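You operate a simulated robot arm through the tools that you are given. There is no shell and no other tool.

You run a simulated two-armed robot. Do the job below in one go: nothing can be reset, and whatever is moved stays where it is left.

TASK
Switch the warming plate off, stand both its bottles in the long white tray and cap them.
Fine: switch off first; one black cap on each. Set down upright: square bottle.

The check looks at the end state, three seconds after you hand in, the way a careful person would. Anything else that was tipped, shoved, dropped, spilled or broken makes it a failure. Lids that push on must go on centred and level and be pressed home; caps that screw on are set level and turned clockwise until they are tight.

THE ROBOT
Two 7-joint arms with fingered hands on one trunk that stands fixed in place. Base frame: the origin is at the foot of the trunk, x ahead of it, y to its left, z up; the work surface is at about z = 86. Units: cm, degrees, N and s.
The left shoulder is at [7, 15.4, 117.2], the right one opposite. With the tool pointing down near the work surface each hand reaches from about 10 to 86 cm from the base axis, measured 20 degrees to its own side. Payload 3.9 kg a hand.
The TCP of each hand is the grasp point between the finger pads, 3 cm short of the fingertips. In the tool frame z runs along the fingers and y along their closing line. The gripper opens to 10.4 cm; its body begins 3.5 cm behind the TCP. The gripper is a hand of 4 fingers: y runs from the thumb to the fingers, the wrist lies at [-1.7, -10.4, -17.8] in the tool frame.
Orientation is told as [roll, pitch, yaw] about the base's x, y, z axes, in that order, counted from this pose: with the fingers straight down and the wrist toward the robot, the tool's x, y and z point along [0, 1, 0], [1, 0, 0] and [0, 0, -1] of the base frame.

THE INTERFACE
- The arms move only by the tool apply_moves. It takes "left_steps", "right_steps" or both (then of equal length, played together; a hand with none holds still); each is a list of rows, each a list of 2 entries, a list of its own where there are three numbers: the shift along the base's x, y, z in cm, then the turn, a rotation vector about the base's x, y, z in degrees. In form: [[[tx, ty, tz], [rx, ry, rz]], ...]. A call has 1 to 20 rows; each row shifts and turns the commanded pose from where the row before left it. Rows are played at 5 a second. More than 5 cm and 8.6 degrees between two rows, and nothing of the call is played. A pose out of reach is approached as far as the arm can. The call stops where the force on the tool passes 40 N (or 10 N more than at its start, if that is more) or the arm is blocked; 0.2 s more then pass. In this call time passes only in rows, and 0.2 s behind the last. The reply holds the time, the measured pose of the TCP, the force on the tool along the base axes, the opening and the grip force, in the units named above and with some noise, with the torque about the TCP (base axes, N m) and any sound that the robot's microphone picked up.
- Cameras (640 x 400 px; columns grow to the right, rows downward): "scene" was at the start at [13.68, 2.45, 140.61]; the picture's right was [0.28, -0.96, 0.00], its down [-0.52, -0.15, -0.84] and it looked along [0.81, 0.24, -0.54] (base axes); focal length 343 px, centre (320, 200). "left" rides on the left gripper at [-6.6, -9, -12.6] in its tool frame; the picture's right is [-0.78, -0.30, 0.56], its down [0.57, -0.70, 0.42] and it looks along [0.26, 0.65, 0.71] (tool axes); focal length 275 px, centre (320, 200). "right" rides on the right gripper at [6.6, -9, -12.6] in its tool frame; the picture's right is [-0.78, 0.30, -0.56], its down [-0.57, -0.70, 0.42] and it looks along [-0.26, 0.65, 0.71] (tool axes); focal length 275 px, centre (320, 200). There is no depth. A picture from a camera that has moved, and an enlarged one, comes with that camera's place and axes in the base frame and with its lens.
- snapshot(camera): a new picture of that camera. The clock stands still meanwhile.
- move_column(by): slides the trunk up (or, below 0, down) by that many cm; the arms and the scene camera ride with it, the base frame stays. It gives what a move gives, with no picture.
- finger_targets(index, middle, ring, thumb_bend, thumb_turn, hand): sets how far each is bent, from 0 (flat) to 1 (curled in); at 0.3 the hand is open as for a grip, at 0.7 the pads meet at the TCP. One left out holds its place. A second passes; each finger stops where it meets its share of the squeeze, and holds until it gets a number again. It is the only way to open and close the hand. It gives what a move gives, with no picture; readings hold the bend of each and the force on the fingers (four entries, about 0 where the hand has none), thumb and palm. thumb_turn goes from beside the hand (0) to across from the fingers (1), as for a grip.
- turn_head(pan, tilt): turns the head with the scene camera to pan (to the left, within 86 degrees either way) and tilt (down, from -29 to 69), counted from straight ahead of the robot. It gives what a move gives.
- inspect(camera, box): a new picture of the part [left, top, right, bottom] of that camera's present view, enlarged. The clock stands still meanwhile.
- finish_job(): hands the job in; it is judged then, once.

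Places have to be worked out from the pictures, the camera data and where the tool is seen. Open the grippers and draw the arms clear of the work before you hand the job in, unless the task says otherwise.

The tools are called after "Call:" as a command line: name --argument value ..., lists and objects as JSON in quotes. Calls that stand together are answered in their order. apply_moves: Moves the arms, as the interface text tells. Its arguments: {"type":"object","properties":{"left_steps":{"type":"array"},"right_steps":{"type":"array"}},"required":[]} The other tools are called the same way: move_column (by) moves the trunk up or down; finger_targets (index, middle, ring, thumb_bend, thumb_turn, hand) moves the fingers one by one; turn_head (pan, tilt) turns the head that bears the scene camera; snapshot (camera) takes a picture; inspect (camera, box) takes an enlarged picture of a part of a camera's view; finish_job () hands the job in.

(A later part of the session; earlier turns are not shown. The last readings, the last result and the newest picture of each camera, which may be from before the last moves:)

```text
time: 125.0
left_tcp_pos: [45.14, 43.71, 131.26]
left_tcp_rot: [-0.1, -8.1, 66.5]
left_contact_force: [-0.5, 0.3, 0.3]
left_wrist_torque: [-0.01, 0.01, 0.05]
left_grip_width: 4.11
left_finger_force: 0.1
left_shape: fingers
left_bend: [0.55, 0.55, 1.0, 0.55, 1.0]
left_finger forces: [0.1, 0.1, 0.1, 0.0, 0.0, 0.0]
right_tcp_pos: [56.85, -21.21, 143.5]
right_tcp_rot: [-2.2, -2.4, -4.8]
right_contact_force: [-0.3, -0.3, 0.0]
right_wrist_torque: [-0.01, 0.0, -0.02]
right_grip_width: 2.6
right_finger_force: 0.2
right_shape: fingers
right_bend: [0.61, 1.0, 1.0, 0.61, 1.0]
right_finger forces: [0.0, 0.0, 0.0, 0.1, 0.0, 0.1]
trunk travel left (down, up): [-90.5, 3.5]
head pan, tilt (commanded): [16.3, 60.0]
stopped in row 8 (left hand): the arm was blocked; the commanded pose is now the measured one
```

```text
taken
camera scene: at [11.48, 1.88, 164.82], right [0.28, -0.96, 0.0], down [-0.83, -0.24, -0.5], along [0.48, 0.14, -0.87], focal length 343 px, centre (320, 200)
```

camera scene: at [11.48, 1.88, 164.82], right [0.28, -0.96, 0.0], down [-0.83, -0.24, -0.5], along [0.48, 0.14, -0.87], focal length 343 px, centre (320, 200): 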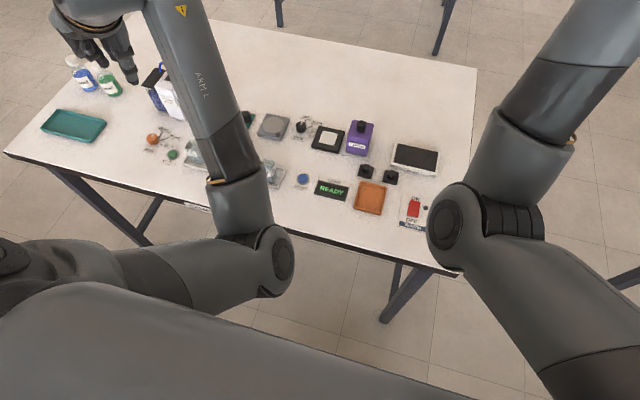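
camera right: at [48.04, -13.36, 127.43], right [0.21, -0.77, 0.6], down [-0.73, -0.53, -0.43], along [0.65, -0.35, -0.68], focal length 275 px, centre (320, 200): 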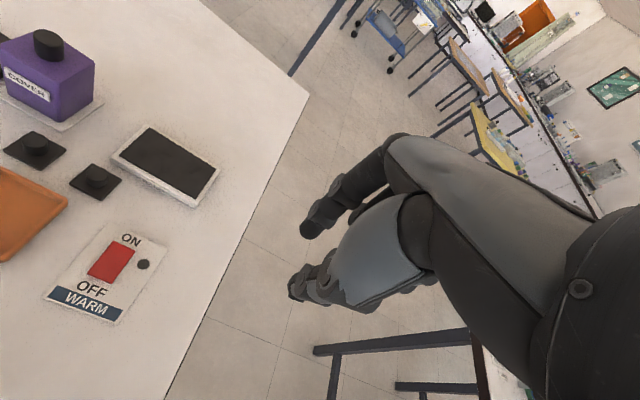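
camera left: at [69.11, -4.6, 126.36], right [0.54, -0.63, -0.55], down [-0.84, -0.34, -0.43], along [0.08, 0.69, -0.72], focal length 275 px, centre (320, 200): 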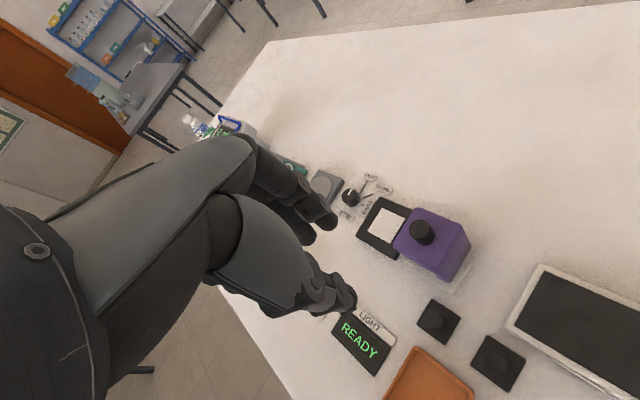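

I turn the hand back toward yaw 0 here (hand below shoulder level) and observe the elbow.

Call:
apply_moves --left_steps '[[[0, 0, 0], [-1.0, 0.5, -5]], [[0, 0, 0], [-1.0, 0.5, -5]], [[0, 0, 0], [-1.0, 0.5, -5]], [[0, 0, 0], [-1.0, 0.5, -5]], [[0, 0, 0], [-1.0, 0.5, -5]], [[0, 0, 0], [-1.0, 0.5, -5]], [[0, 0, 0], [-1.0, 0.5, -5]], [[0, 0, 0], [0, 0, -5]], [[0, 0, 0], [0, 0, -5]], [[0, 0, 0], [0, 0, -5]], [[0, 0, 0], [0, 0, -5]], [[0, 0, 0], [0, 0, 0]]]'

Call:
snapshot --camera "scene"

```text
time: 127.6
left_tcp_pos: [45.23, 43.62, 131.26]
left_tcp_rot: [-2.1, -0.4, 11.5]
left_contact_force: [-0.6, 0.8, 0.4]
left_wrist_torque: [0.02, 0.02, 0.0]
left_grip_width: 4.11
left_finger_force: 0.0
left_shape: fingers
left_bend: [0.55, 0.55, 1.0, 0.55, 1.0]
left_finger forces: [0.1, 0.0, 0.1, 0.1, 0.1, 0.0]
right_tcp_pos: [56.94, -21.35, 143.27]
right_tcp_rot: [-2.2, -2.4, -4.9]
right_contact_force: [-0.3, -0.1, -0.5]
right_wrist_torque: [-0.02, 0.02, 0.01]
right_grip_width: 2.59
right_finger_force: 0.0
right_shape: fingers
right_bend: [0.61, 1.0, 1.0, 0.61, 1.0]
right_finger forces: [0.0, 0.1, 0.0, 0.1, 0.0, 0.1]
trunk travel left (down, up): [-90.5, 3.5]
head pan, tilt (commanded): [16.3, 60.0]
```

```text
taken
camera scene: at [11.48, 1.84, 164.82], right [0.28, -0.96, 0.0], down [-0.83, -0.24, -0.5], along [0.48, 0.14, -0.87], focal length 343 px, centre (320, 200)
```

scene: 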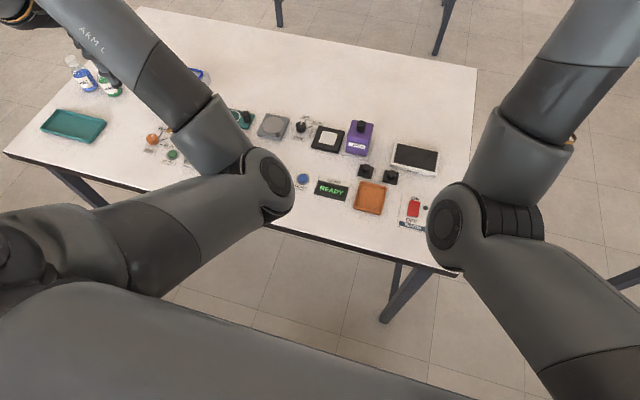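

The wrist is still above the shoulder here. I lower the hand further with yaw ~10° now.

Call:
apply_moves --left_steps '[[[0, -0.5, -2], [0.2, 0, 0]], [[0, -0.5, -2], [0.2, 0, 0]], [[0, -0.5, -2], [0.2, 0, 0]], [[0, -0.5, -2], [0.2, 0, 0]], [[0, -0.5, -2], [0.2, 0, 0]], [[0, -0.5, -2], [0.2, 0, 0]], [[0, -0.5, -2], [0.2, 0, 0]], [[0, -0.5, -2], [0.2, 0, 0]], [[0, -0.5, -2], [0.2, 0, 0]], [[0, -0.5, -2], [0.2, 0, 0]], [[0, 0, -2], [0, 0, 0]], [[0, 0, -2], [0, 0, 0]], [[0, 0, -1], [0, 0, 0]], [[0, 0, 0], [0, 0, 0]]]'

Call:
snapshot --camera "scene"

```text
time: 129.3
left_tcp_pos: [45.33, 45.7, 121.59]
left_tcp_rot: [6.7, -5.4, 14.3]
left_contact_force: [-0.8, 0.1, 0.4]
left_wrist_torque: [0.01, 0.03, -0.01]
left_grip_width: 4.12
left_finger_force: 0.1
left_shape: fingers
left_bend: [0.55, 0.55, 1.0, 0.55, 1.0]
left_finger forces: [0.1, 0.0, 0.0, 0.1, 0.1, 0.1]
right_tcp_pos: [56.84, -21.45, 143.38]
right_tcp_rot: [-2.2, -2.4, -5.0]
right_contact_force: [0.1, 0.3, 0.2]
right_wrist_torque: [-0.01, -0.02, -0.01]
right_grip_width: 2.6
right_finger_force: 0.1
right_shape: fingers
right_bend: [0.61, 1.0, 1.0, 0.61, 1.0]
right_finger forces: [0.0, 0.0, 0.0, 0.0, 0.0, 0.0]
trunk travel left (down, up): [-90.5, 3.5]
head pan, tilt (commanded): [16.3, 60.0]
stopped in row 8 (left hand): the arm was blocked; the commanded pose is now the measured one
```

```text
taken
camera scene: at [11.49, 1.84, 164.82], right [0.28, -0.96, 0.0], down [-0.83, -0.24, -0.5], along [0.48, 0.14, -0.87], focal length 343 px, centre (320, 200)
```

scene: 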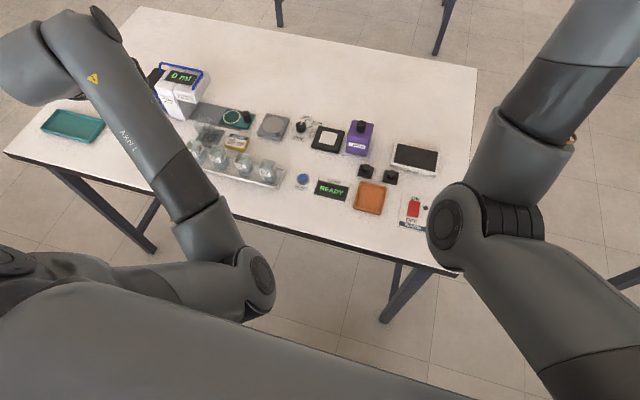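

I go back up, then turn the hand strongly to positive yaw so that the wrist saturates in the other direction and drives the elbow outward.

Call:
apply_moves --left_steps '[[[0, -0.5, 2], [-1, 0.9, 0]], [[0, -0.5, 2], [-1, 0.9, 0]], [[0, -0.5, 2], [-1, 0.9, 0]], [[0, -0.5, 2], [-1, 0.9, 0]], [[0, -0.5, 2], [-1, 0.9, 0]], [[0, -0.5, 2], [-1, 0.9, 0]], [[0, -0.5, 2], [0, 0, 0]], [[0, -0.5, 2], [0, 0, 0]], [[0, -0.5, 2], [0, 0, 0]], [[0, -0.5, 2], [0, 0, 0]], [[0, 0, 2], [0, 0, 0]], [[0, 0, 2], [0, 0, 0]], [[0, 0, 0], [0, 0, 0]]]'

Call:
apply_moves --left_steps '[[[0, 0, 0], [0, 0, 7]], [[0, 0, 0], [0, 0, 7]], [[0, 0, 0], [0, 0, 7]], [[0, 0, 0], [0, 0, 7]], [[0, 0, 0], [0, 0, 7]], [[0, 0, 0], [0, 0, 7]], [[0, 0, 0], [0, 0, 7]], [[0, 0, 0], [0, 0, 7]], [[0, 0, 0], [0, 0, 7]], [[0, 0, 0], [0, 0, 7]], [[0, 0, 0], [0, 0, 7]], [[0, 0, 0], [0, 0, 7]], [[0, 0, 0], [0, 0, 7]], [[0, 0, 0], [0, 0, 7]], [[0, 0, 0], [0, 0, 7]], [[0, 0, 0], [0, 0, 0]]]'

Call:
snapshot --camera "scene"

```text
time: 132.1
left_tcp_pos: [45.49, 40.53, 145.56]
left_tcp_rot: [2.2, 1.5, 14.4]
left_contact_force: [0.2, -0.9, 1.1]
left_wrist_torque: [0.0, -0.01, 0.0]
left_grip_width: 4.1
left_finger_force: 0.0
left_shape: fingers
left_bend: [0.55, 0.55, 1.0, 0.55, 1.0]
left_finger forces: [0.1, 0.0, 0.1, 0.0, 0.1, 0.0]
right_tcp_pos: [56.93, -21.38, 143.34]
right_tcp_rot: [-2.2, -2.4, -4.9]
right_contact_force: [-0.7, -0.2, 0.2]
right_wrist_torque: [0.0, 0.0, -0.01]
right_grip_width: 2.61
right_finger_force: 0.0
right_shape: fingers
right_bend: [0.61, 1.0, 1.0, 0.61, 1.0]
right_finger forces: [0.0, 0.1, 0.0, 0.1, 0.1, 0.0]
trunk travel left (down, up): [-90.5, 3.5]
head pan, tilt (commanded): [16.3, 60.0]
```

```text
time: 135.5
left_tcp_pos: [45.47, 40.62, 145.5]
left_tcp_rot: [2.1, 1.4, 119.5]
left_contact_force: [-1.0, -0.1, -0.6]
left_wrist_torque: [-0.02, 0.0, 0.01]
left_grip_width: 4.09
left_finger_force: 0.1
left_shape: fingers
left_bend: [0.55, 0.55, 1.0, 0.55, 1.0]
left_finger forces: [0.0, 0.0, 0.0, 0.0, 0.1, 0.1]
right_tcp_pos: [56.98, -21.44, 143.41]
right_tcp_rot: [-2.2, -2.5, -4.8]
right_contact_force: [0.1, -0.1, 0.2]
right_wrist_torque: [0.0, 0.01, -0.01]
right_grip_width: 2.6
right_finger_force: 0.2
right_shape: fingers
right_bend: [0.61, 1.0, 1.0, 0.61, 1.0]
right_finger forces: [0.1, 0.0, 0.1, 0.0, 0.0, 0.1]
trunk travel left (down, up): [-90.5, 3.5]
head pan, tilt (commanded): [16.3, 60.0]
```

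```text
taken
camera scene: at [11.51, 1.8, 164.82], right [0.28, -0.96, 0.0], down [-0.83, -0.24, -0.5], along [0.48, 0.14, -0.87], focal length 343 px, centre (320, 200)
```

scene: 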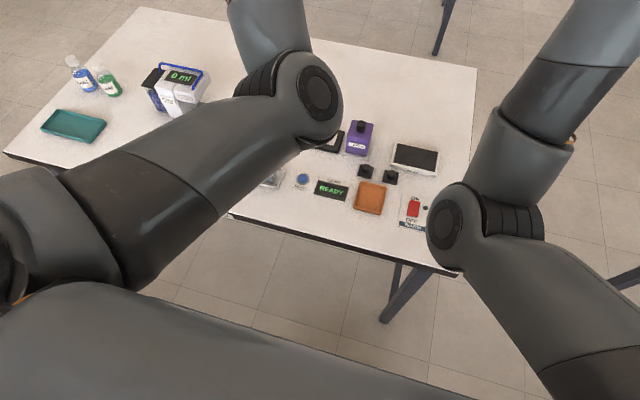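

Yaw alone is not enough. I'll try another unwinding: bring the hand ahead of the shoulder at shoulder height and roll it about the forward axis (this couples directly to the elbow swing). First turn yaw back to 0.

Call:
apply_moves --left_steps '[[[0, 0, 0], [0, 0, -8]], [[0, 0, 0], [0, 0, -8]], [[0, 0, 0], [0, 0, -8]], [[0, 0, 0], [0, 0, -8]], [[0, 0, 0], [0, 0, -8]], [[0, 0, 0], [0, 0, -8]], [[0, 0, 0], [0, 0, -8]], [[0, 0, 0], [0, 0, -8]], [[0, 0, 0], [0, 0, -8]], [[0, 0, 0], [0, 0, -8]], [[0, 0, 0], [0, 0, -8]], [[0, 0, 0], [0, 0, -8]], [[0, 0, 0], [0, 0, -8]], [[0, 0, 0], [0, 0, -8]], [[0, 0, 0], [0, 0, -7.5]], [[0, 0, 0], [0, 0, 0]]]'

Call:
apply_moves --left_steps '[[[1, -2, -1], [0, 0, 0]], [[1, -2, -1], [0, 0, 0]], [[1, -2, -1], [0, 0, 0]], [[1, -2, -1], [0, 0, 0]], [[1, -2, -1], [0, 0, 0]], [[1, -2, -1], [0, 0, 0]], [[1, -2, -1], [0, 0, 0]], [[1, -2, -1], [0, 0, 0]], [[1, -2, -1], [0, 0, 0]], [[1, -2, -1], [0, 0, 0]], [[0, 0, 0], [0, 0, 0]]]'

Call:
snapshot --camera "scene"

```text
time: 138.9
left_tcp_pos: [45.33, 40.69, 145.49]
left_tcp_rot: [2.1, 1.5, -0.1]
left_contact_force: [0.1, 0.8, -0.1]
left_wrist_torque: [-0.01, 0.03, -0.02]
left_grip_width: 4.12
left_finger_force: 0.1
left_shape: fingers
left_bend: [0.55, 0.55, 1.0, 0.55, 1.0]
left_finger forces: [0.0, 0.1, 0.1, 0.0, 0.0, 0.0]
right_tcp_pos: [56.91, -21.49, 143.4]
right_tcp_rot: [-2.3, -2.3, -4.9]
right_contact_force: [0.3, -0.1, -0.1]
right_wrist_torque: [0.03, 0.0, -0.01]
right_grip_width: 2.61
right_finger_force: 0.1
right_shape: fingers
right_bend: [0.61, 1.0, 1.0, 0.61, 1.0]
right_finger forces: [0.0, 0.0, 0.1, 0.1, 0.1, 0.0]
trunk travel left (down, up): [-90.5, 3.5]
head pan, tilt (commanded): [16.3, 60.0]
```

```text
time: 141.5
left_tcp_pos: [55.91, 24.93, 137.13]
left_tcp_rot: [6.0, -0.6, 4.4]
left_contact_force: [-0.1, -0.3, 0.7]
left_wrist_torque: [0.01, 0.0, 0.02]
left_grip_width: 4.1
left_finger_force: 0.1
left_shape: fingers
left_bend: [0.55, 0.55, 1.0, 0.55, 1.0]
left_finger forces: [0.0, 0.0, 0.0, 0.1, 0.0, 0.0]
left hand out of reach, approached as far as the arm can: row 6
right_tcp_pos: [56.85, -21.43, 143.34]
right_tcp_rot: [-2.2, -2.4, -4.9]
right_contact_force: [1.0, -0.8, -0.7]
right_wrist_torque: [0.01, -0.01, -0.02]
right_grip_width: 2.6
right_finger_force: 0.1
right_shape: fingers
right_bend: [0.61, 1.0, 1.0, 0.61, 1.0]
right_finger forces: [0.0, 0.0, 0.0, 0.1, 0.0, 0.0]
trunk travel left (down, up): [-90.5, 3.5]
head pan, tilt (commanded): [16.3, 60.0]
stopped in row 11 (left hand): the arm was blocked; the commanded pose is now the measured one
```

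```text
taken
camera scene: at [11.51, 1.82, 164.82], right [0.28, -0.96, 0.0], down [-0.83, -0.24, -0.5], along [0.48, 0.14, -0.87], focal length 343 px, centre (320, 200)
```

scene: 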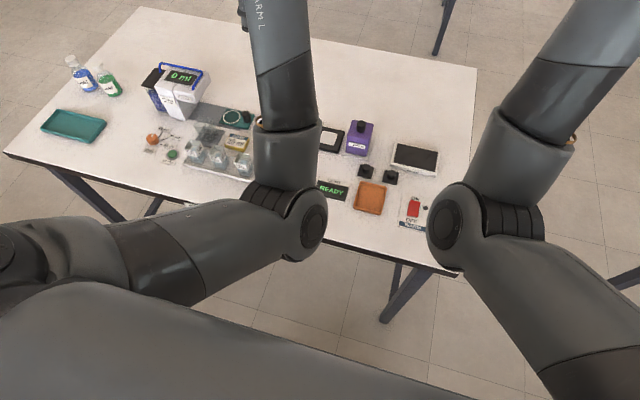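

The blocking comes from the steep forearm: with the hand pointing down and elbow low, the wrist flexion saturates. I pitch the hand up to point forward (relieving the wrist), so the elbow can pass outward.

Call:
apply_moves --left_steps '[[[0.67, 0, 2.0], [-0.5, -8, -0.4]], [[0.67, 0, 2.0], [-0.5, -8, -0.4]], [[0.67, 0, 2.0], [-0.5, -8, -0.4]], [[0.67, 0, 2.0], [-0.5, -8, -0.4]], [[0.67, 0, 2.0], [-0.5, -8, -0.4]], [[0.67, 0, 2.0], [-0.5, -8, -0.4]], [[0.67, 0, 2.0], [-0.5, -8, -0.4]], [[0.67, 0, 2.0], [-0.5, -8, -0.4]], [[0.67, 0, 2.0], [-0.5, -8, -0.4]], [[0.67, 0, 2.0], [-0.5, -8, -0.4]], [[0, 0, 0], [0, 0, 0]]]'

Call:
snapshot --camera "scene"

```text
time: 143.9
left_tcp_pos: [62.61, 24.43, 156.95]
left_tcp_rot: [-23.4, -79.4, 23.5]
left_contact_force: [0.1, 0.0, 0.1]
left_wrist_torque: [0.02, 0.0, 0.03]
left_grip_width: 4.08
left_finger_force: 0.0
left_shape: fingers
left_bend: [0.55, 0.55, 1.0, 0.55, 1.0]
left_finger forces: [0.0, 0.0, 0.1, 0.0, 0.0, 0.1]
right_tcp_pos: [57.01, -21.37, 143.36]
right_tcp_rot: [-2.2, -2.4, -4.9]
right_contact_force: [-0.4, 0.6, -0.5]
right_wrist_torque: [0.01, 0.0, 0.0]
right_grip_width: 2.59
right_finger_force: 0.0
right_shape: fingers
right_bend: [0.61, 1.0, 1.0, 0.61, 1.0]
right_finger forces: [0.0, 0.0, 0.0, 0.0, 0.1, 0.1]
trunk travel left (down, up): [-90.5, 3.5]
head pan, tilt (commanded): [16.3, 60.0]
```

```text
taken
camera scene: at [11.51, 1.81, 164.82], right [0.28, -0.96, 0.0], down [-0.83, -0.24, -0.5], along [0.48, 0.14, -0.87], focal length 343 px, centre (320, 200)
```

scene: 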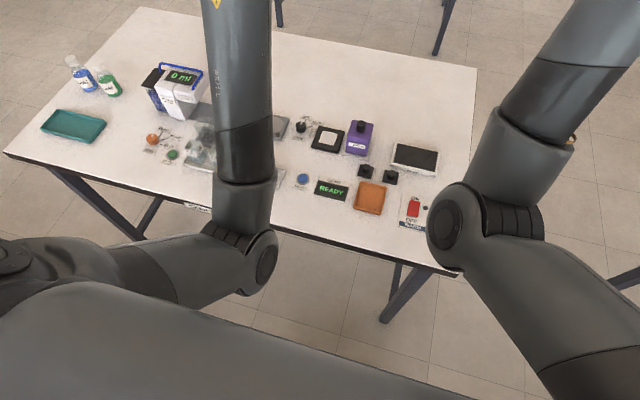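

Now the hand points forward and the arm tracks freely; the elbow already dropped. I roll the hand about the forward axis to swing the elbow outward.

Call:
apply_moves --left_steps '[[[0, -1.2, -0.3], [8, 0, 0]], [[0, -1.2, -0.3], [8, 0, 0]], [[0, -1.2, -0.4], [8, 0, 0]], [[0, -1.2, -0.5], [8, 0, 0]], [[0, -1.2, -0.6], [8, 0, 0]], [[0, -1.2, -0.7], [8, 0, 0]], [[0, -1.2, -0.8], [8, 0, 0]], [[0, -1.2, -0.9], [8, 0, 0]], [[0, -1.0, -1.0], [8, 0, 0]], [[0, -1.0, -1.0], [8, 0, 0]], [[0, 0, 0], [0, 0, 0]]]'

Call:
snapshot --camera "scene"

```text
time: 146.3
left_tcp_pos: [62.64, 12.86, 150.53]
left_tcp_rot: [88.1, -13.9, -79.9]
left_contact_force: [-0.6, 0.6, -0.5]
left_wrist_torque: [0.01, -0.02, 0.02]
left_grip_width: 4.11
left_finger_force: 0.1
left_shape: fingers
left_bend: [0.55, 0.55, 1.0, 0.55, 1.0]
left_finger forces: [0.1, 0.0, 0.1, 0.0, 0.0, 0.0]
right_tcp_pos: [56.87, -21.28, 143.32]
right_tcp_rot: [-2.2, -2.5, -4.9]
right_contact_force: [-0.8, -0.7, 0.4]
right_wrist_torque: [-0.01, 0.05, 0.04]
right_grip_width: 2.6
right_finger_force: 0.1
right_shape: fingers
right_bend: [0.61, 1.0, 1.0, 0.61, 1.0]
right_finger forces: [0.0, 0.0, 0.0, 0.1, 0.0, 0.0]
trunk travel left (down, up): [-90.5, 3.5]
head pan, tilt (commanded): [16.3, 60.0]
```

```text
taken
camera scene: at [11.52, 1.81, 164.81], right [0.28, -0.96, 0.0], down [-0.83, -0.24, -0.5], along [0.48, 0.14, -0.87], focal length 343 px, centre (320, 200)
```

scene: 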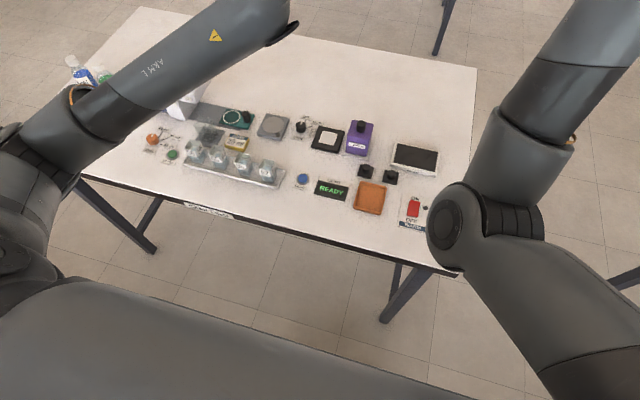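

The elbow has swung outward. Now I pitch the hand back down (keeping the wrist in place).

Call:
apply_moves --left_steps '[[[0, 0, -2.5], [0, 8, 0]], [[0, 0, -2.5], [0, 8, 0]], [[0, 0, -2.5], [0, 8, 0]], [[-1.07, 0, -2.3], [0, 8, 0]], [[-1.07, 0, -2.3], [0, 8, 0]], [[-1.07, 0, -2.3], [0, 8, 0]], [[-1.9, 0, -1.6], [0, 8, 0]], [[-1.9, 0, -1.6], [0, 8, 0]], [[-1.9, 0, -1.6], [0, 8, 0]], [[0, 0, 0], [0, 0, 0]]]'

Call:
snapshot --camera "scene"

```text
time: 148.5
left_tcp_pos: [53.8, 12.94, 131.19]
left_tcp_rot: [17.8, 4.9, -73.5]
left_contact_force: [-0.3, -0.3, 0.3]
left_wrist_torque: [0.01, 0.02, 0.0]
left_grip_width: 4.09
left_finger_force: 0.1
left_shape: fingers
left_bend: [0.55, 0.55, 1.0, 0.55, 1.0]
left_finger forces: [0.1, 0.0, 0.0, 0.1, 0.1, 0.0]
right_tcp_pos: [56.8, -21.35, 143.44]
right_tcp_rot: [-2.2, -2.4, -5.0]
right_contact_force: [-0.4, 0.0, -0.4]
right_wrist_torque: [0.03, 0.0, 0.0]
right_grip_width: 2.57
right_finger_force: 0.0
right_shape: fingers
right_bend: [0.61, 1.0, 1.0, 0.61, 1.0]
right_finger forces: [0.1, 0.0, 0.0, 0.1, 0.1, 0.1]
trunk travel left (down, up): [-90.5, 3.5]
head pan, tilt (commanded): [16.3, 60.0]
```

```text
taken
camera scene: at [11.52, 1.82, 164.82], right [0.28, -0.96, 0.0], down [-0.83, -0.24, -0.5], along [0.48, 0.14, -0.87], focal length 343 px, centre (320, 200)
```

scene: 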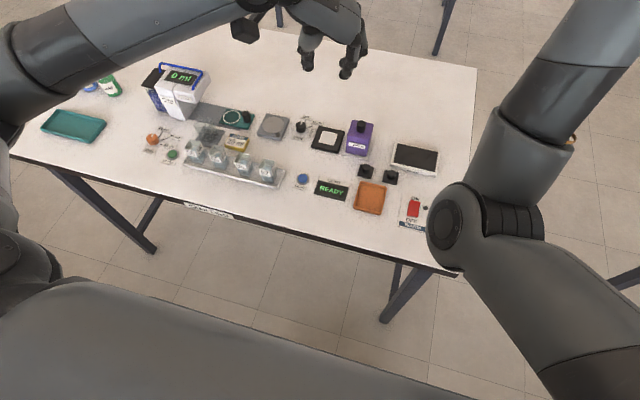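

Now the elbow is out and the hand points down (yaw -73°). I level it and turn the yaw back to 0.

Call:
apply_moves --left_steps '[[[0, 0, 0], [-3.25, 5.2, 0]], [[0, 0, 0], [-3.25, 5.2, 0]], [[0, 0, 0], [-3.25, 5.2, 0]], [[0, 0, 0], [0, 0, 8]], [[0, 0, 0], [0, 0, 8]], [[0, 0, 0], [0, 0, 8]], [[0, 0, 0], [0, 0, 8]], [[0, 0, 0], [0, 0, 8]], [[0, 0, 0], [0, 0, 8]], [[0, 0, 0], [0, 0, 8]], [[0, 0, 0], [0, 0, 8]], [[0, 0, 0], [0, 0, 8]], [[0, 0, 0], [0, 0, 0]]]'

Call:
snapshot --camera "scene"

```text
time: 151.3
left_tcp_pos: [53.81, 12.96, 131.24]
left_tcp_rot: [0.3, 0.0, -2.1]
left_contact_force: [0.0, -0.5, -0.6]
left_wrist_torque: [-0.03, 0.02, -0.01]
left_grip_width: 4.11
left_finger_force: 0.0
left_shape: fingers
left_bend: [0.55, 0.55, 1.0, 0.55, 1.0]
left_finger forces: [0.0, 0.1, 0.0, 0.0, 0.1, 0.0]
right_tcp_pos: [56.88, -21.45, 143.31]
right_tcp_rot: [-2.2, -2.3, -4.8]
right_contact_force: [-0.1, 0.6, -0.3]
right_wrist_torque: [0.01, -0.01, 0.02]
right_grip_width: 2.58
right_finger_force: 0.0
right_shape: fingers
right_bend: [0.61, 1.0, 1.0, 0.61, 1.0]
right_finger forces: [0.0, 0.0, 0.0, 0.0, 0.0, 0.1]
trunk travel left (down, up): [-90.5, 3.5]
head pan, tilt (commanded): [16.3, 60.0]
```

```text
taken
camera scene: at [11.52, 1.82, 164.82], right [0.28, -0.96, 0.0], down [-0.83, -0.24, -0.5], along [0.48, 0.14, -0.87], focal length 343 px, centre (320, 200)
```

scene: 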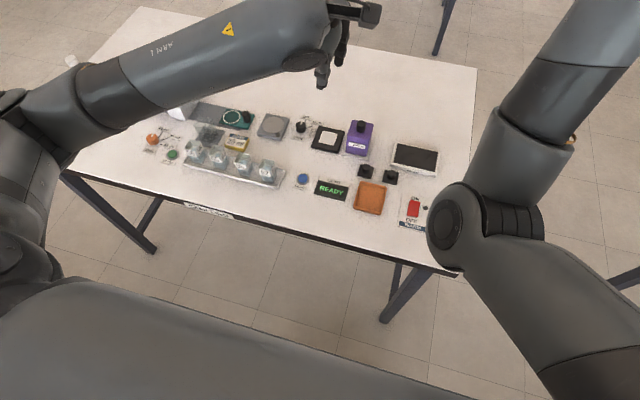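

The left arm is back in its natural elbow-out posture, yaw ≈0. I lower the trunk halfway (keeping some extra height helps the wrist) and check.

Call:
move_column --by -14

Call:
apply_moves --left_steps '[[[1.2, -0.8, -1], [0, 0, 0.5]], [[1.2, -0.8, -1], [0, 0, 0.5]], [[1.2, -0.8, -1], [0, 0, 0.5]], [[1.2, -0.8, -1], [-0.3, 0, 0.5]], [[1.2, -0.8, -1], [0, 0, 0]], [[1.2, -0.8, -1], [0, 0, 0]], [[1.2, -0.8, -1], [0, 0, 0]], [[1.2, -0.8, -1], [0, 0, 0]], [[1.2, -0.8, -1], [0, 0, 0]], [[1.2, -0.8, -1], [0, 0, 0]], [[0.8, 0, -1], [0, 0, 0]], [[0, 0, 0], [0, 0, 0]]]'

Call:
snapshot --camera "left"

Call:
snapshot --camera "scene"

```text
time: 152.9
left_tcp_pos: [53.79, 13.01, 117.26]
left_tcp_rot: [0.3, -0.1, -2.3]
left_contact_force: [-0.5, 0.4, 0.2]
left_wrist_torque: [-0.03, 0.01, -0.06]
left_grip_width: 4.08
left_finger_force: 0.1
left_shape: fingers
left_bend: [0.55, 0.55, 1.0, 0.55, 1.0]
left_finger forces: [0.1, 0.0, 0.0, 0.0, 0.0, 0.1]
right_tcp_pos: [56.98, -21.37, 129.33]
right_tcp_rot: [-2.2, -2.5, -4.9]
right_contact_force: [-0.4, 0.4, 0.5]
right_wrist_torque: [0.02, 0.0, -0.03]
right_grip_width: 2.59
right_finger_force: 0.1
right_shape: fingers
right_bend: [0.61, 1.0, 1.0, 0.61, 1.0]
right_finger forces: [0.0, 0.0, 0.0, 0.0, 0.0, 0.1]
trunk travel left (down, up): [-76.5, 17.5]
head pan, tilt (commanded): [16.3, 60.0]
```

```text
time: 155.5
left_tcp_pos: [66.57, 4.91, 106.23]
left_tcp_rot: [-0.1, -0.1, -0.3]
left_contact_force: [-0.2, 0.4, 0.3]
left_wrist_torque: [0.0, 0.01, 0.0]
left_grip_width: 4.08
left_finger_force: 0.0
left_shape: fingers
left_bend: [0.55, 0.55, 1.0, 0.55, 1.0]
left_finger forces: [0.1, 0.0, 0.1, 0.0, 0.0, 0.0]
right_tcp_pos: [56.95, -21.3, 129.5]
right_tcp_rot: [-2.1, -2.4, -5.0]
right_contact_force: [0.0, -1.2, 0.0]
right_wrist_torque: [0.0, -0.03, 0.03]
right_grip_width: 2.56
right_finger_force: 0.0
right_shape: fingers
right_bend: [0.61, 1.0, 1.0, 0.61, 1.0]
right_finger forces: [0.0, 0.0, 0.1, 0.1, 0.0, 0.0]
trunk travel left (down, up): [-76.5, 17.5]
head pan, tilt (commanded): [16.3, 60.0]
```

```text
taken
camera left: at [57.57, -1.7, 118.93], right [-0.3, -0.77, -0.56], down [-0.7, 0.58, -0.43], along [0.65, 0.26, -0.71], focal length 275 px, centre (320, 200)
```

left: 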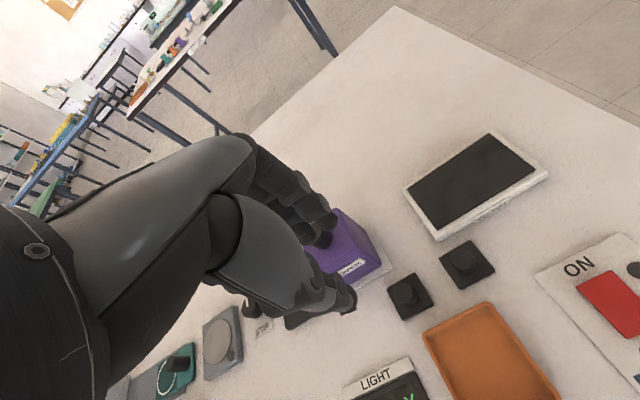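

```text
taken
camera scene: at [11.49, 1.82, 150.82], right [0.28, -0.96, 0.0], down [-0.83, -0.24, -0.5], along [0.48, 0.14, -0.87], focal length 343 px, centre (320, 200)
```

scene: 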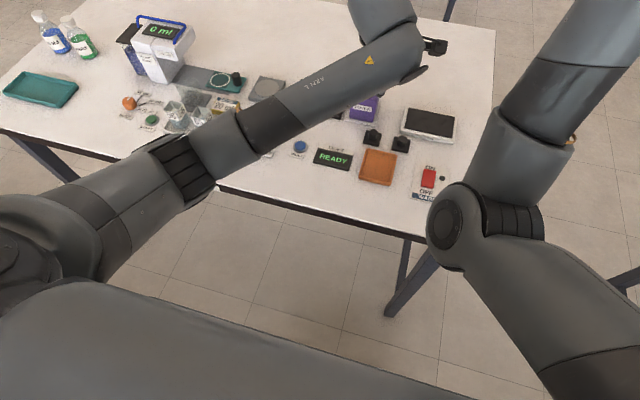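

The left hand tracks perfectly above the left lid now. I zoom to measure both lids and the purple bottle.

Call:
inspect --camera "left" --box '[370, 250, 466, 340]'

Call:
inspect --camera "left" --box '[280, 200, 520, 350]'

Call:
inspect --camera "scene" --box '[340, 80, 460, 170]'

```text
4.44 times, centred on (418, 295) of left
camera zoom: at [57.57, -1.7, 118.93], right [-0.3, -0.77, -0.56], down [-0.7, 0.58, -0.43], along [0.65, 0.26, -0.71], focal length 1224 px, centre (-116, -222)
```

zoom: 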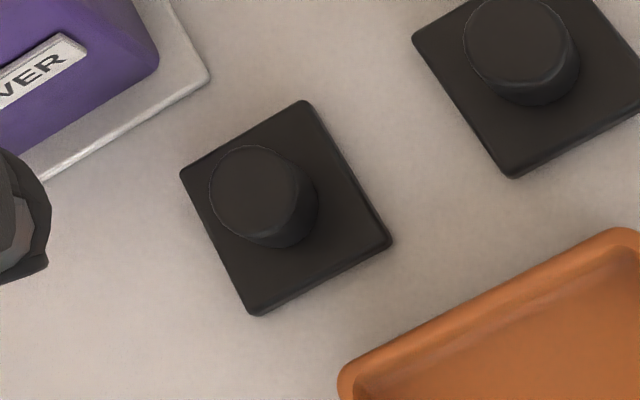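

```text
2.67 times, centred on (400, 275) of left
camera zoom: at [57.57, -1.7, 118.93], right [-0.3, -0.77, -0.56], down [-0.7, 0.58, -0.43], along [0.65, 0.26, -0.71], focal length 734 px, centre (107, 0)
```

zoom: 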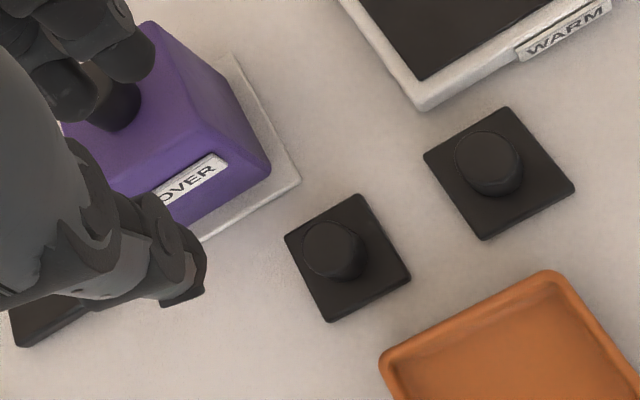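

```text
4.44 times, centred on (400, 125) of scene
camera zoom: at [11.49, 1.82, 150.82], right [0.28, -0.96, 0.0], down [-0.83, -0.24, -0.5], along [0.48, 0.14, -0.87], focal length 1524 px, centre (-36, 533)
```

zoom: 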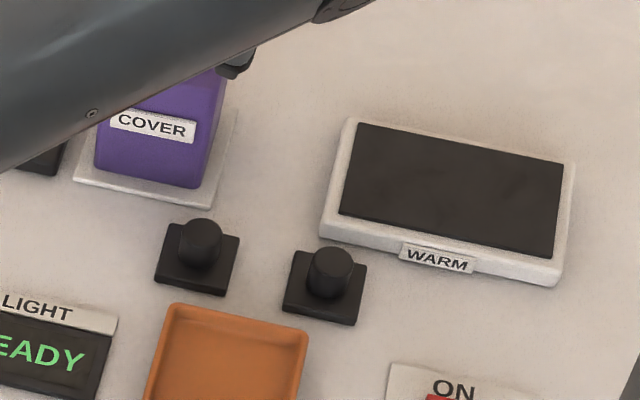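

Lid centre is (67.0,4.9), plate top ≈86.6, knob top ≈88.2. I rotate the hand to yaw -45° (room for thumb, index and middle, clear of the purple bottle) at this height and re-measure.

Call:
apply_moves --left_steps '[[[0, 0, 0], [0, 0, -5]], [[0, 0, 0], [0, 0, -5]], [[0, 0, 0], [0, 0, -5]], [[0, 0, 0], [0, 0, -5]], [[0, 0, 0], [0, 0, -5]], [[0, 0, 0], [0, 0, -5]], [[0, 0, 0], [0, 0, -5]], [[0, 0, 0], [0, 0, -5]], [[0, 0, 0], [0, 0, -5]], [[0, 0, 0], [0, 0, 0]], [[0, 0, 0], [0, 0, 0]]]'

Call:
snapshot --camera "left"

Call:
snapshot --camera "scene"

```text
time: 157.9
left_tcp_pos: [66.48, 4.93, 106.22]
left_tcp_rot: [0.0, -0.2, -45.3]
left_contact_force: [1.3, 0.0, -0.4]
left_wrist_torque: [-0.02, 0.01, 0.02]
left_grip_width: 4.13
left_finger_force: 0.1
left_shape: fingers
left_bend: [0.55, 0.55, 1.0, 0.55, 1.0]
left_finger forces: [0.0, 0.0, 0.1, 0.1, 0.1, 0.0]
right_tcp_pos: [56.95, -21.47, 129.42]
right_tcp_rot: [-2.3, -2.4, -5.0]
right_contact_force: [0.2, 0.0, 0.3]
right_wrist_torque: [0.01, -0.02, 0.0]
right_grip_width: 2.59
right_finger_force: 0.1
right_shape: fingers
right_bend: [0.61, 1.0, 1.0, 0.61, 1.0]
right_finger forces: [0.0, 0.1, 0.1, 0.0, 0.0, 0.0]
trunk travel left (down, up): [-76.5, 17.5]
head pan, tilt (commanded): [16.3, 60.0]
```

```text
taken
camera left: at [55.55, 6.61, 118.92], right [-0.76, -0.34, -0.56], down [-0.09, 0.9, -0.43], along [0.65, -0.28, -0.71], focal length 275 px, centre (320, 200)
```

left: 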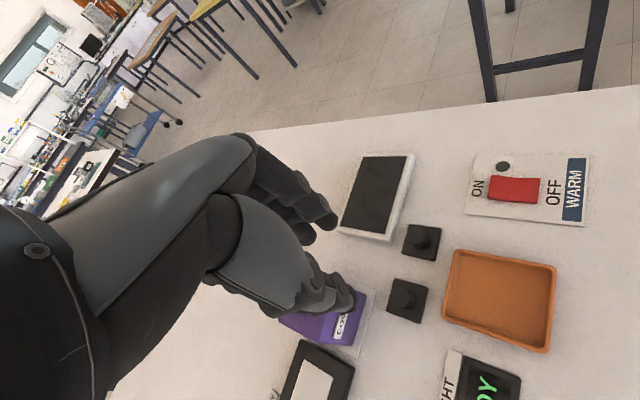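

```text
taken
camera scene: at [11.51, 1.8, 150.82], right [0.28, -0.96, 0.0], down [-0.83, -0.24, -0.5], along [0.48, 0.14, -0.87], focal length 343 px, centre (320, 200)
```

scene: 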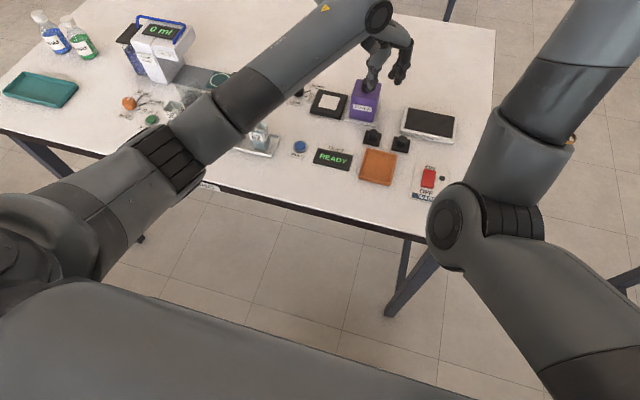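

Yaw -45° is fine, and the head camera even sees the hand and lids now. I zoom in from the hand camera and the head.

Call:
inspect --camera "left" --box '[360, 250, 456, 340]'

Call:
inspect --camera "scene" --box '[330, 20, 450, 170]'

```text
4.44 times, centred on (408, 295) of left
camera zoom: at [55.55, 6.61, 118.92], right [-0.76, -0.34, -0.56], down [-0.09, 0.9, -0.43], along [0.65, -0.28, -0.71], focal length 1224 px, centre (-71, -222)
```

zoom: 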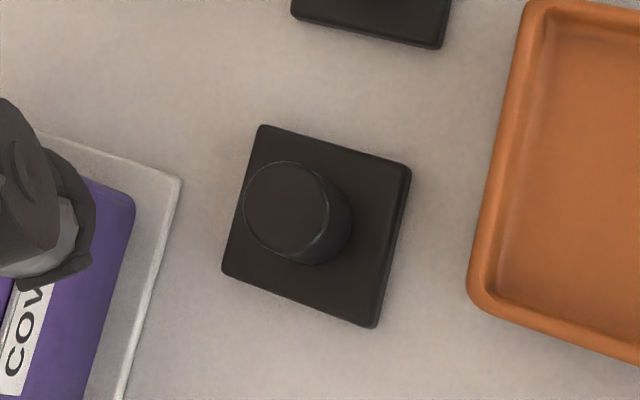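

```text
2.67 times, centred on (390, 95) of scene
camera zoom: at [11.51, 1.8, 150.82], right [0.28, -0.96, 0.0], down [-0.83, -0.24, -0.5], along [0.48, 0.14, -0.87], focal length 915 px, centre (133, 480)
```

zoom: 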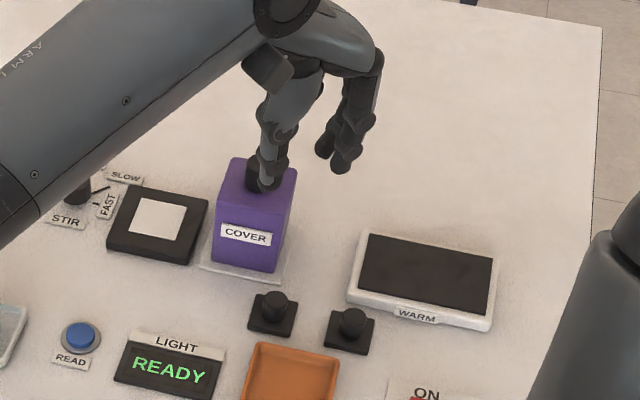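

Measured again: lid centre (67.05,4.95), consistent. For knob between index/middle and thumb, TCP target is (66.8,4.7). I descend to just above the knob and check.

Call:
apply_moves --left_steps '[[[0.33, -0.22, -2], [0, 0, 0]], [[0, 0, -3], [0, 0, 0]], [[0, 0, -3], [0, 0, 0]], [[0, 0, -2.5], [0, 0, 0]], [[0, 0, -1.7], [0, 0, 0]], [[0, 0, 0], [0, 0, 0]], [[0, 0, 0], [0, 0, 0]]]'

Call:
snapshot --camera "left"

Call:
inspect --camera "left" --box '[260, 160, 440, 330]'

Call:
inspect --camera "scene" --box '[330, 70, 430, 170]'

```text
time: 159.5
left_tcp_pos: [66.95, 4.49, 93.95]
left_tcp_rot: [0.0, -0.1, -45.3]
left_contact_force: [-1.0, 0.4, -0.4]
left_wrist_torque: [-0.03, -0.01, 0.0]
left_grip_width: 4.09
left_finger_force: 0.1
left_shape: fingers
left_bend: [0.55, 0.55, 1.0, 0.55, 1.0]
left_finger forces: [0.0, 0.0, 0.1, 0.0, 0.1, 0.0]
right_tcp_pos: [56.94, -21.29, 129.31]
right_tcp_rot: [-2.2, -2.4, -4.9]
right_contact_force: [0.6, 0.8, -0.1]
right_wrist_torque: [-0.02, 0.04, 0.0]
right_grip_width: 2.59
right_finger_force: 0.0
right_shape: fingers
right_bend: [0.61, 1.0, 1.0, 0.61, 1.0]
right_finger forces: [0.0, 0.0, 0.0, 0.0, 0.1, 0.1]
trunk travel left (down, up): [-76.5, 17.5]
head pan, tilt (commanded): [16.3, 60.0]
```

```text
taken
camera left: at [55.94, 6.24, 106.68], right [-0.76, -0.34, -0.56], down [-0.09, 0.9, -0.43], along [0.65, -0.27, -0.71], focal length 275 px, centre (320, 200)
```

left: 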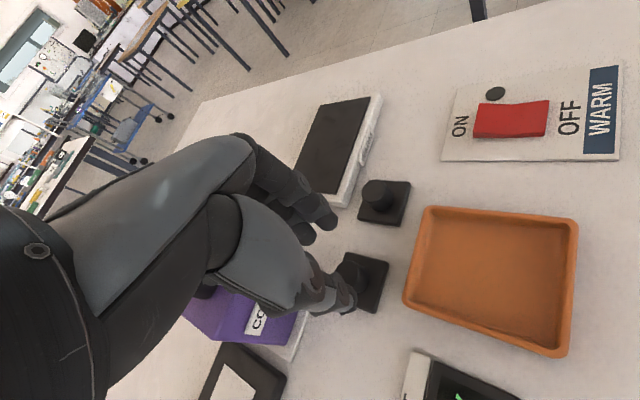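

```text
2.35 times, centred on (350, 245) of left
camera zoom: at [55.94, 6.24, 106.68], right [-0.76, -0.34, -0.56], down [-0.09, 0.9, -0.43], along [0.65, -0.27, -0.71], focal length 648 px, centre (249, 94)
```

zoom: 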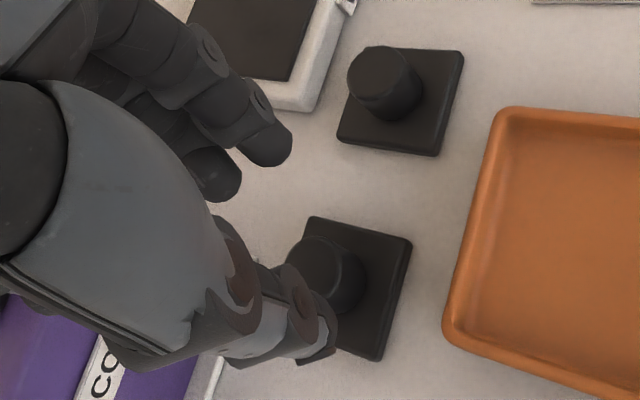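

```text
4.00 times, centred on (380, 120) of scene
camera zoom: at [11.52, 1.8, 150.82], right [0.28, -0.96, 0.0], down [-0.83, -0.24, -0.5], along [0.48, 0.14, -0.87], focal length 1372 px, centre (80, 520)
```

zoom: 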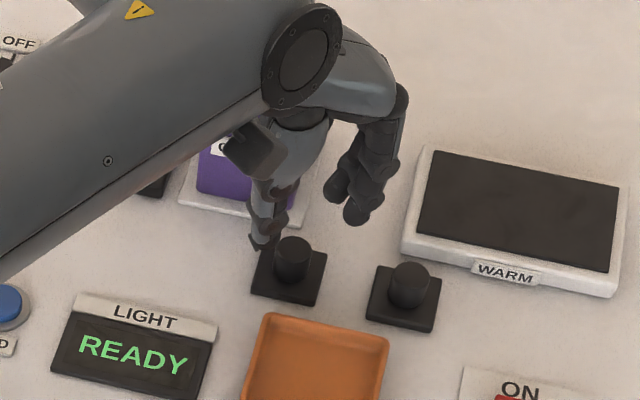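

Knob lies at about (+0.38,-0.18) in tool axes – nearly the intended spot. I nudge (-0.1,+0.1) and descend around the knob with care.

Call:
apply_moves --left_steps '[[[-0.1, 0.1, -1.2], [0, 0, 0]], [[0, 0, -1.0], [0, 0, 0]], [[0, 0, -0.7], [0, 0, 0]], [[0, 0, -0.4], [0, 0, 0]], [[0, 0, -0.2], [0, 0, 0]], [[0, 0, 0], [0, 0, 0]]]'

Call:
inspect --camera "left" --box '[260, 160, 440, 330]'

Call:
inspect --camera "scene" --box '[350, 100, 420, 160]'

```text
time: 160.9
left_tcp_pos: [66.74, 4.73, 90.61]
left_tcp_rot: [0.0, -0.1, -45.3]
left_contact_force: [0.6, 0.1, 0.3]
left_wrist_torque: [-0.02, 0.03, -0.03]
left_grip_width: 4.08
left_finger_force: 0.1
left_shape: fingers
left_bend: [0.55, 0.55, 1.0, 0.55, 1.0]
left_finger forces: [0.0, 0.0, 0.0, 0.0, 0.1, 0.1]
right_tcp_pos: [57.04, -21.38, 129.4]
right_tcp_rot: [-2.2, -2.6, -4.9]
right_contact_force: [0.3, -0.5, 0.5]
right_wrist_torque: [-0.03, 0.01, -0.01]
right_grip_width: 2.61
right_finger_force: 0.1
right_shape: fingers
right_bend: [0.61, 1.0, 1.0, 0.61, 1.0]
right_finger forces: [0.1, 0.0, 0.0, 0.1, 0.1, 0.0]
trunk travel left (down, up): [-76.5, 17.5]
head pan, tilt (commanded): [16.3, 60.0]
```

```text
2.35 times, centred on (350, 245) of left
camera zoom: at [55.77, 6.43, 103.18], right [-0.76, -0.34, -0.56], down [-0.09, 0.9, -0.43], along [0.65, -0.27, -0.71], focal length 648 px, centre (249, 94)
```

zoom: 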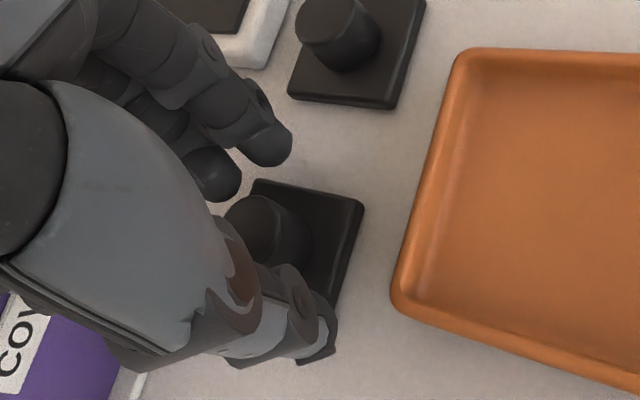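

```text
6.67 times, centred on (385, 130) of scene
camera zoom: at [11.52, 1.8, 150.82], right [0.28, -0.96, 0.0], down [-0.83, -0.24, -0.5], along [0.48, 0.14, -0.87], focal length 2287 px, centre (-113, 667)
```

zoom: 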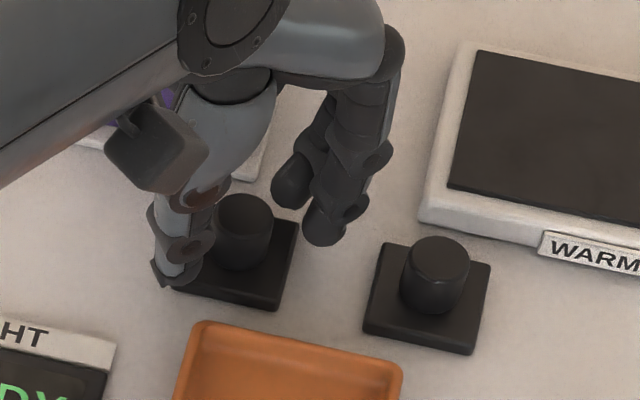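

No contact yet; I lower another 0.4 cm and then close gently on the knob.

Call:
apply_moves --left_steps '[[[0, 0, -0.2], [0, 0, 0]], [[0, 0, -0.2], [0, 0, 0]], [[0, 0, 0], [0, 0, 0]]]'

Call:
finger_targets --hand "left" --index 0.6 --middle 0.6 --thumb_bend 0.6

Call:
inspect --camera "left" --box '[260, 160, 440, 330]'

Call:
inspect --camera "scene" --box '[350, 100, 420, 160]'

```text
time: 161.7
left_tcp_pos: [66.74, 4.73, 90.25]
left_tcp_rot: [0.0, 0.0, -45.3]
left_contact_force: [-0.6, 0.3, 2.1]
left_wrist_torque: [-0.04, -0.04, 0.0]
left_grip_width: 4.1
left_finger_force: 1.0
left_shape: fingers
left_bend: [0.55, 0.55, 1.0, 0.55, 1.0]
left_finger forces: [0.0, 1.7, 0.1, 0.0, 0.1, 0.0]
right_tcp_pos: [56.92, -21.37, 129.54]
right_tcp_rot: [-2.2, -2.3, -4.9]
right_contact_force: [0.5, 0.2, 0.0]
right_wrist_torque: [0.0, 0.05, 0.0]
right_grip_width: 2.61
right_finger_force: 0.1
right_shape: fingers
right_bend: [0.61, 1.0, 1.0, 0.61, 1.0]
right_finger forces: [0.0, 0.0, 0.0, 0.0, 0.1, 0.0]
trunk travel left (down, up): [-76.5, 17.5]
head pan, tilt (commanded): [16.3, 60.0]
```

```text
time: 162.7
left_tcp_pos: [66.75, 4.83, 90.22]
left_tcp_rot: [0.0, -0.1, -45.1]
left_contact_force: [0.1, 0.1, 0.7]
left_wrist_torque: [0.01, 0.01, 0.01]
left_grip_width: 2.83
left_finger_force: 0.1
left_shape: fingers
left_bend: [0.6, 0.6, 1.0, 0.6, 1.0]
left_finger forces: [0.0, 0.0, 0.0, 0.0, 0.0, 0.0]
right_tcp_pos: [56.87, -21.42, 129.43]
right_tcp_rot: [-2.2, -2.3, -5.0]
right_contact_force: [-0.2, 0.1, 0.1]
right_wrist_torque: [-0.02, 0.02, 0.01]
right_grip_width: 2.62
right_finger_force: 0.0
right_shape: fingers
right_bend: [0.61, 1.0, 1.0, 0.61, 1.0]
right_finger forces: [0.0, 0.0, 0.0, 0.1, 0.0, 0.0]
trunk travel left (down, up): [-76.5, 17.5]
head pan, tilt (commanded): [16.3, 60.0]
```

```text
2.35 times, centred on (350, 245) of left
camera zoom: at [55.74, 6.44, 102.77], right [-0.76, -0.34, -0.56], down [-0.09, 0.9, -0.43], along [0.65, -0.27, -0.71], focal length 648 px, centre (249, 94)
```

zoom: 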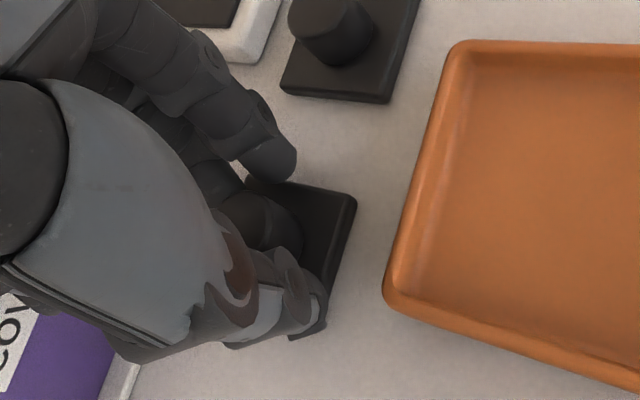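

```text
6.67 times, centred on (385, 130) of scene
camera zoom: at [11.52, 1.8, 150.82], right [0.28, -0.96, 0.0], down [-0.83, -0.24, -0.5], along [0.48, 0.14, -0.87], focal length 2287 px, centre (-113, 667)
```

zoom: 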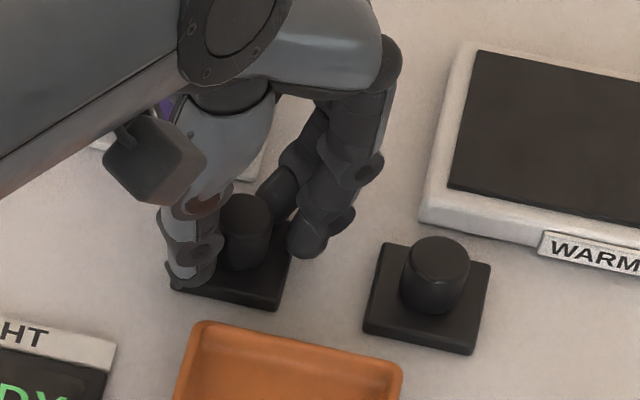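

The fingertips are at the plate level around the knob. I close further until all three touch the knob.

Call:
finger_targets --hand "left" --index 0.65 --middle 0.65 --thumb_bend 0.65

Call:
inspect --camera "left" --box '[260, 160, 440, 330]'

Call:
inspect --camera "scene" --box '[350, 100, 420, 160]'

```text
time: 163.7
left_tcp_pos: [66.8, 4.83, 90.21]
left_tcp_rot: [-0.1, -0.1, -45.3]
left_contact_force: [0.2, -0.6, 0.0]
left_wrist_torque: [-0.04, 0.01, 0.04]
left_grip_width: 1.72
left_finger_force: 1.1
left_shape: fingers
left_bend: [0.65, 0.64, 1.0, 0.64, 1.0]
left_finger forces: [0.0, 1.2, 0.0, 0.0, 1.1, 0.1]
right_tcp_pos: [56.93, -21.34, 129.33]
right_tcp_rot: [-2.2, -2.4, -4.9]
right_contact_force: [1.0, -0.4, -1.0]
right_wrist_torque: [-0.02, 0.01, 0.0]
right_grip_width: 2.56
right_finger_force: 0.1
right_shape: fingers
right_bend: [0.61, 1.0, 1.0, 0.61, 1.0]
right_finger forces: [0.0, 0.0, 0.0, 0.1, 0.0, 0.0]
trunk travel left (down, up): [-76.5, 17.5]
head pan, tilt (commanded): [16.3, 60.0]
```

```text
2.35 times, centred on (350, 245) of left
camera zoom: at [55.74, 6.44, 102.77], right [-0.76, -0.34, -0.56], down [-0.09, 0.9, -0.43], along [0.65, -0.27, -0.71], focal length 648 px, centre (249, 94)
```

zoom: 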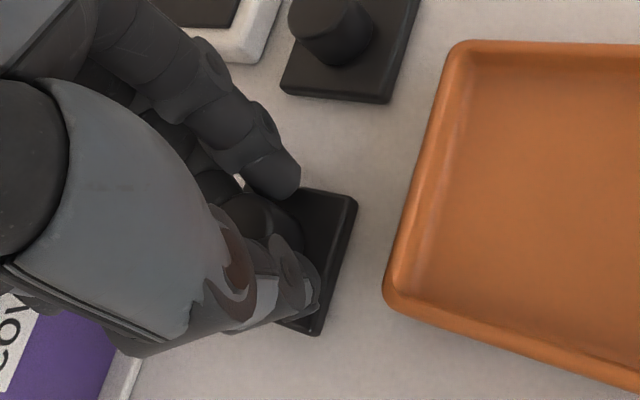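

```text
6.67 times, centred on (385, 130) of scene
camera zoom: at [11.52, 1.8, 150.82], right [0.28, -0.96, 0.0], down [-0.83, -0.24, -0.5], along [0.48, 0.14, -0.87], focal length 2287 px, centre (-113, 667)
```

zoom: 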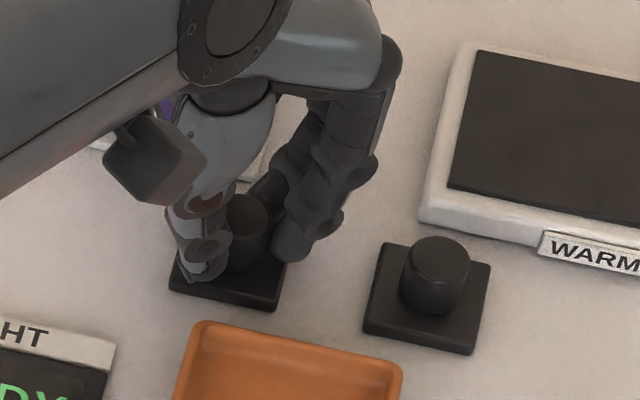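

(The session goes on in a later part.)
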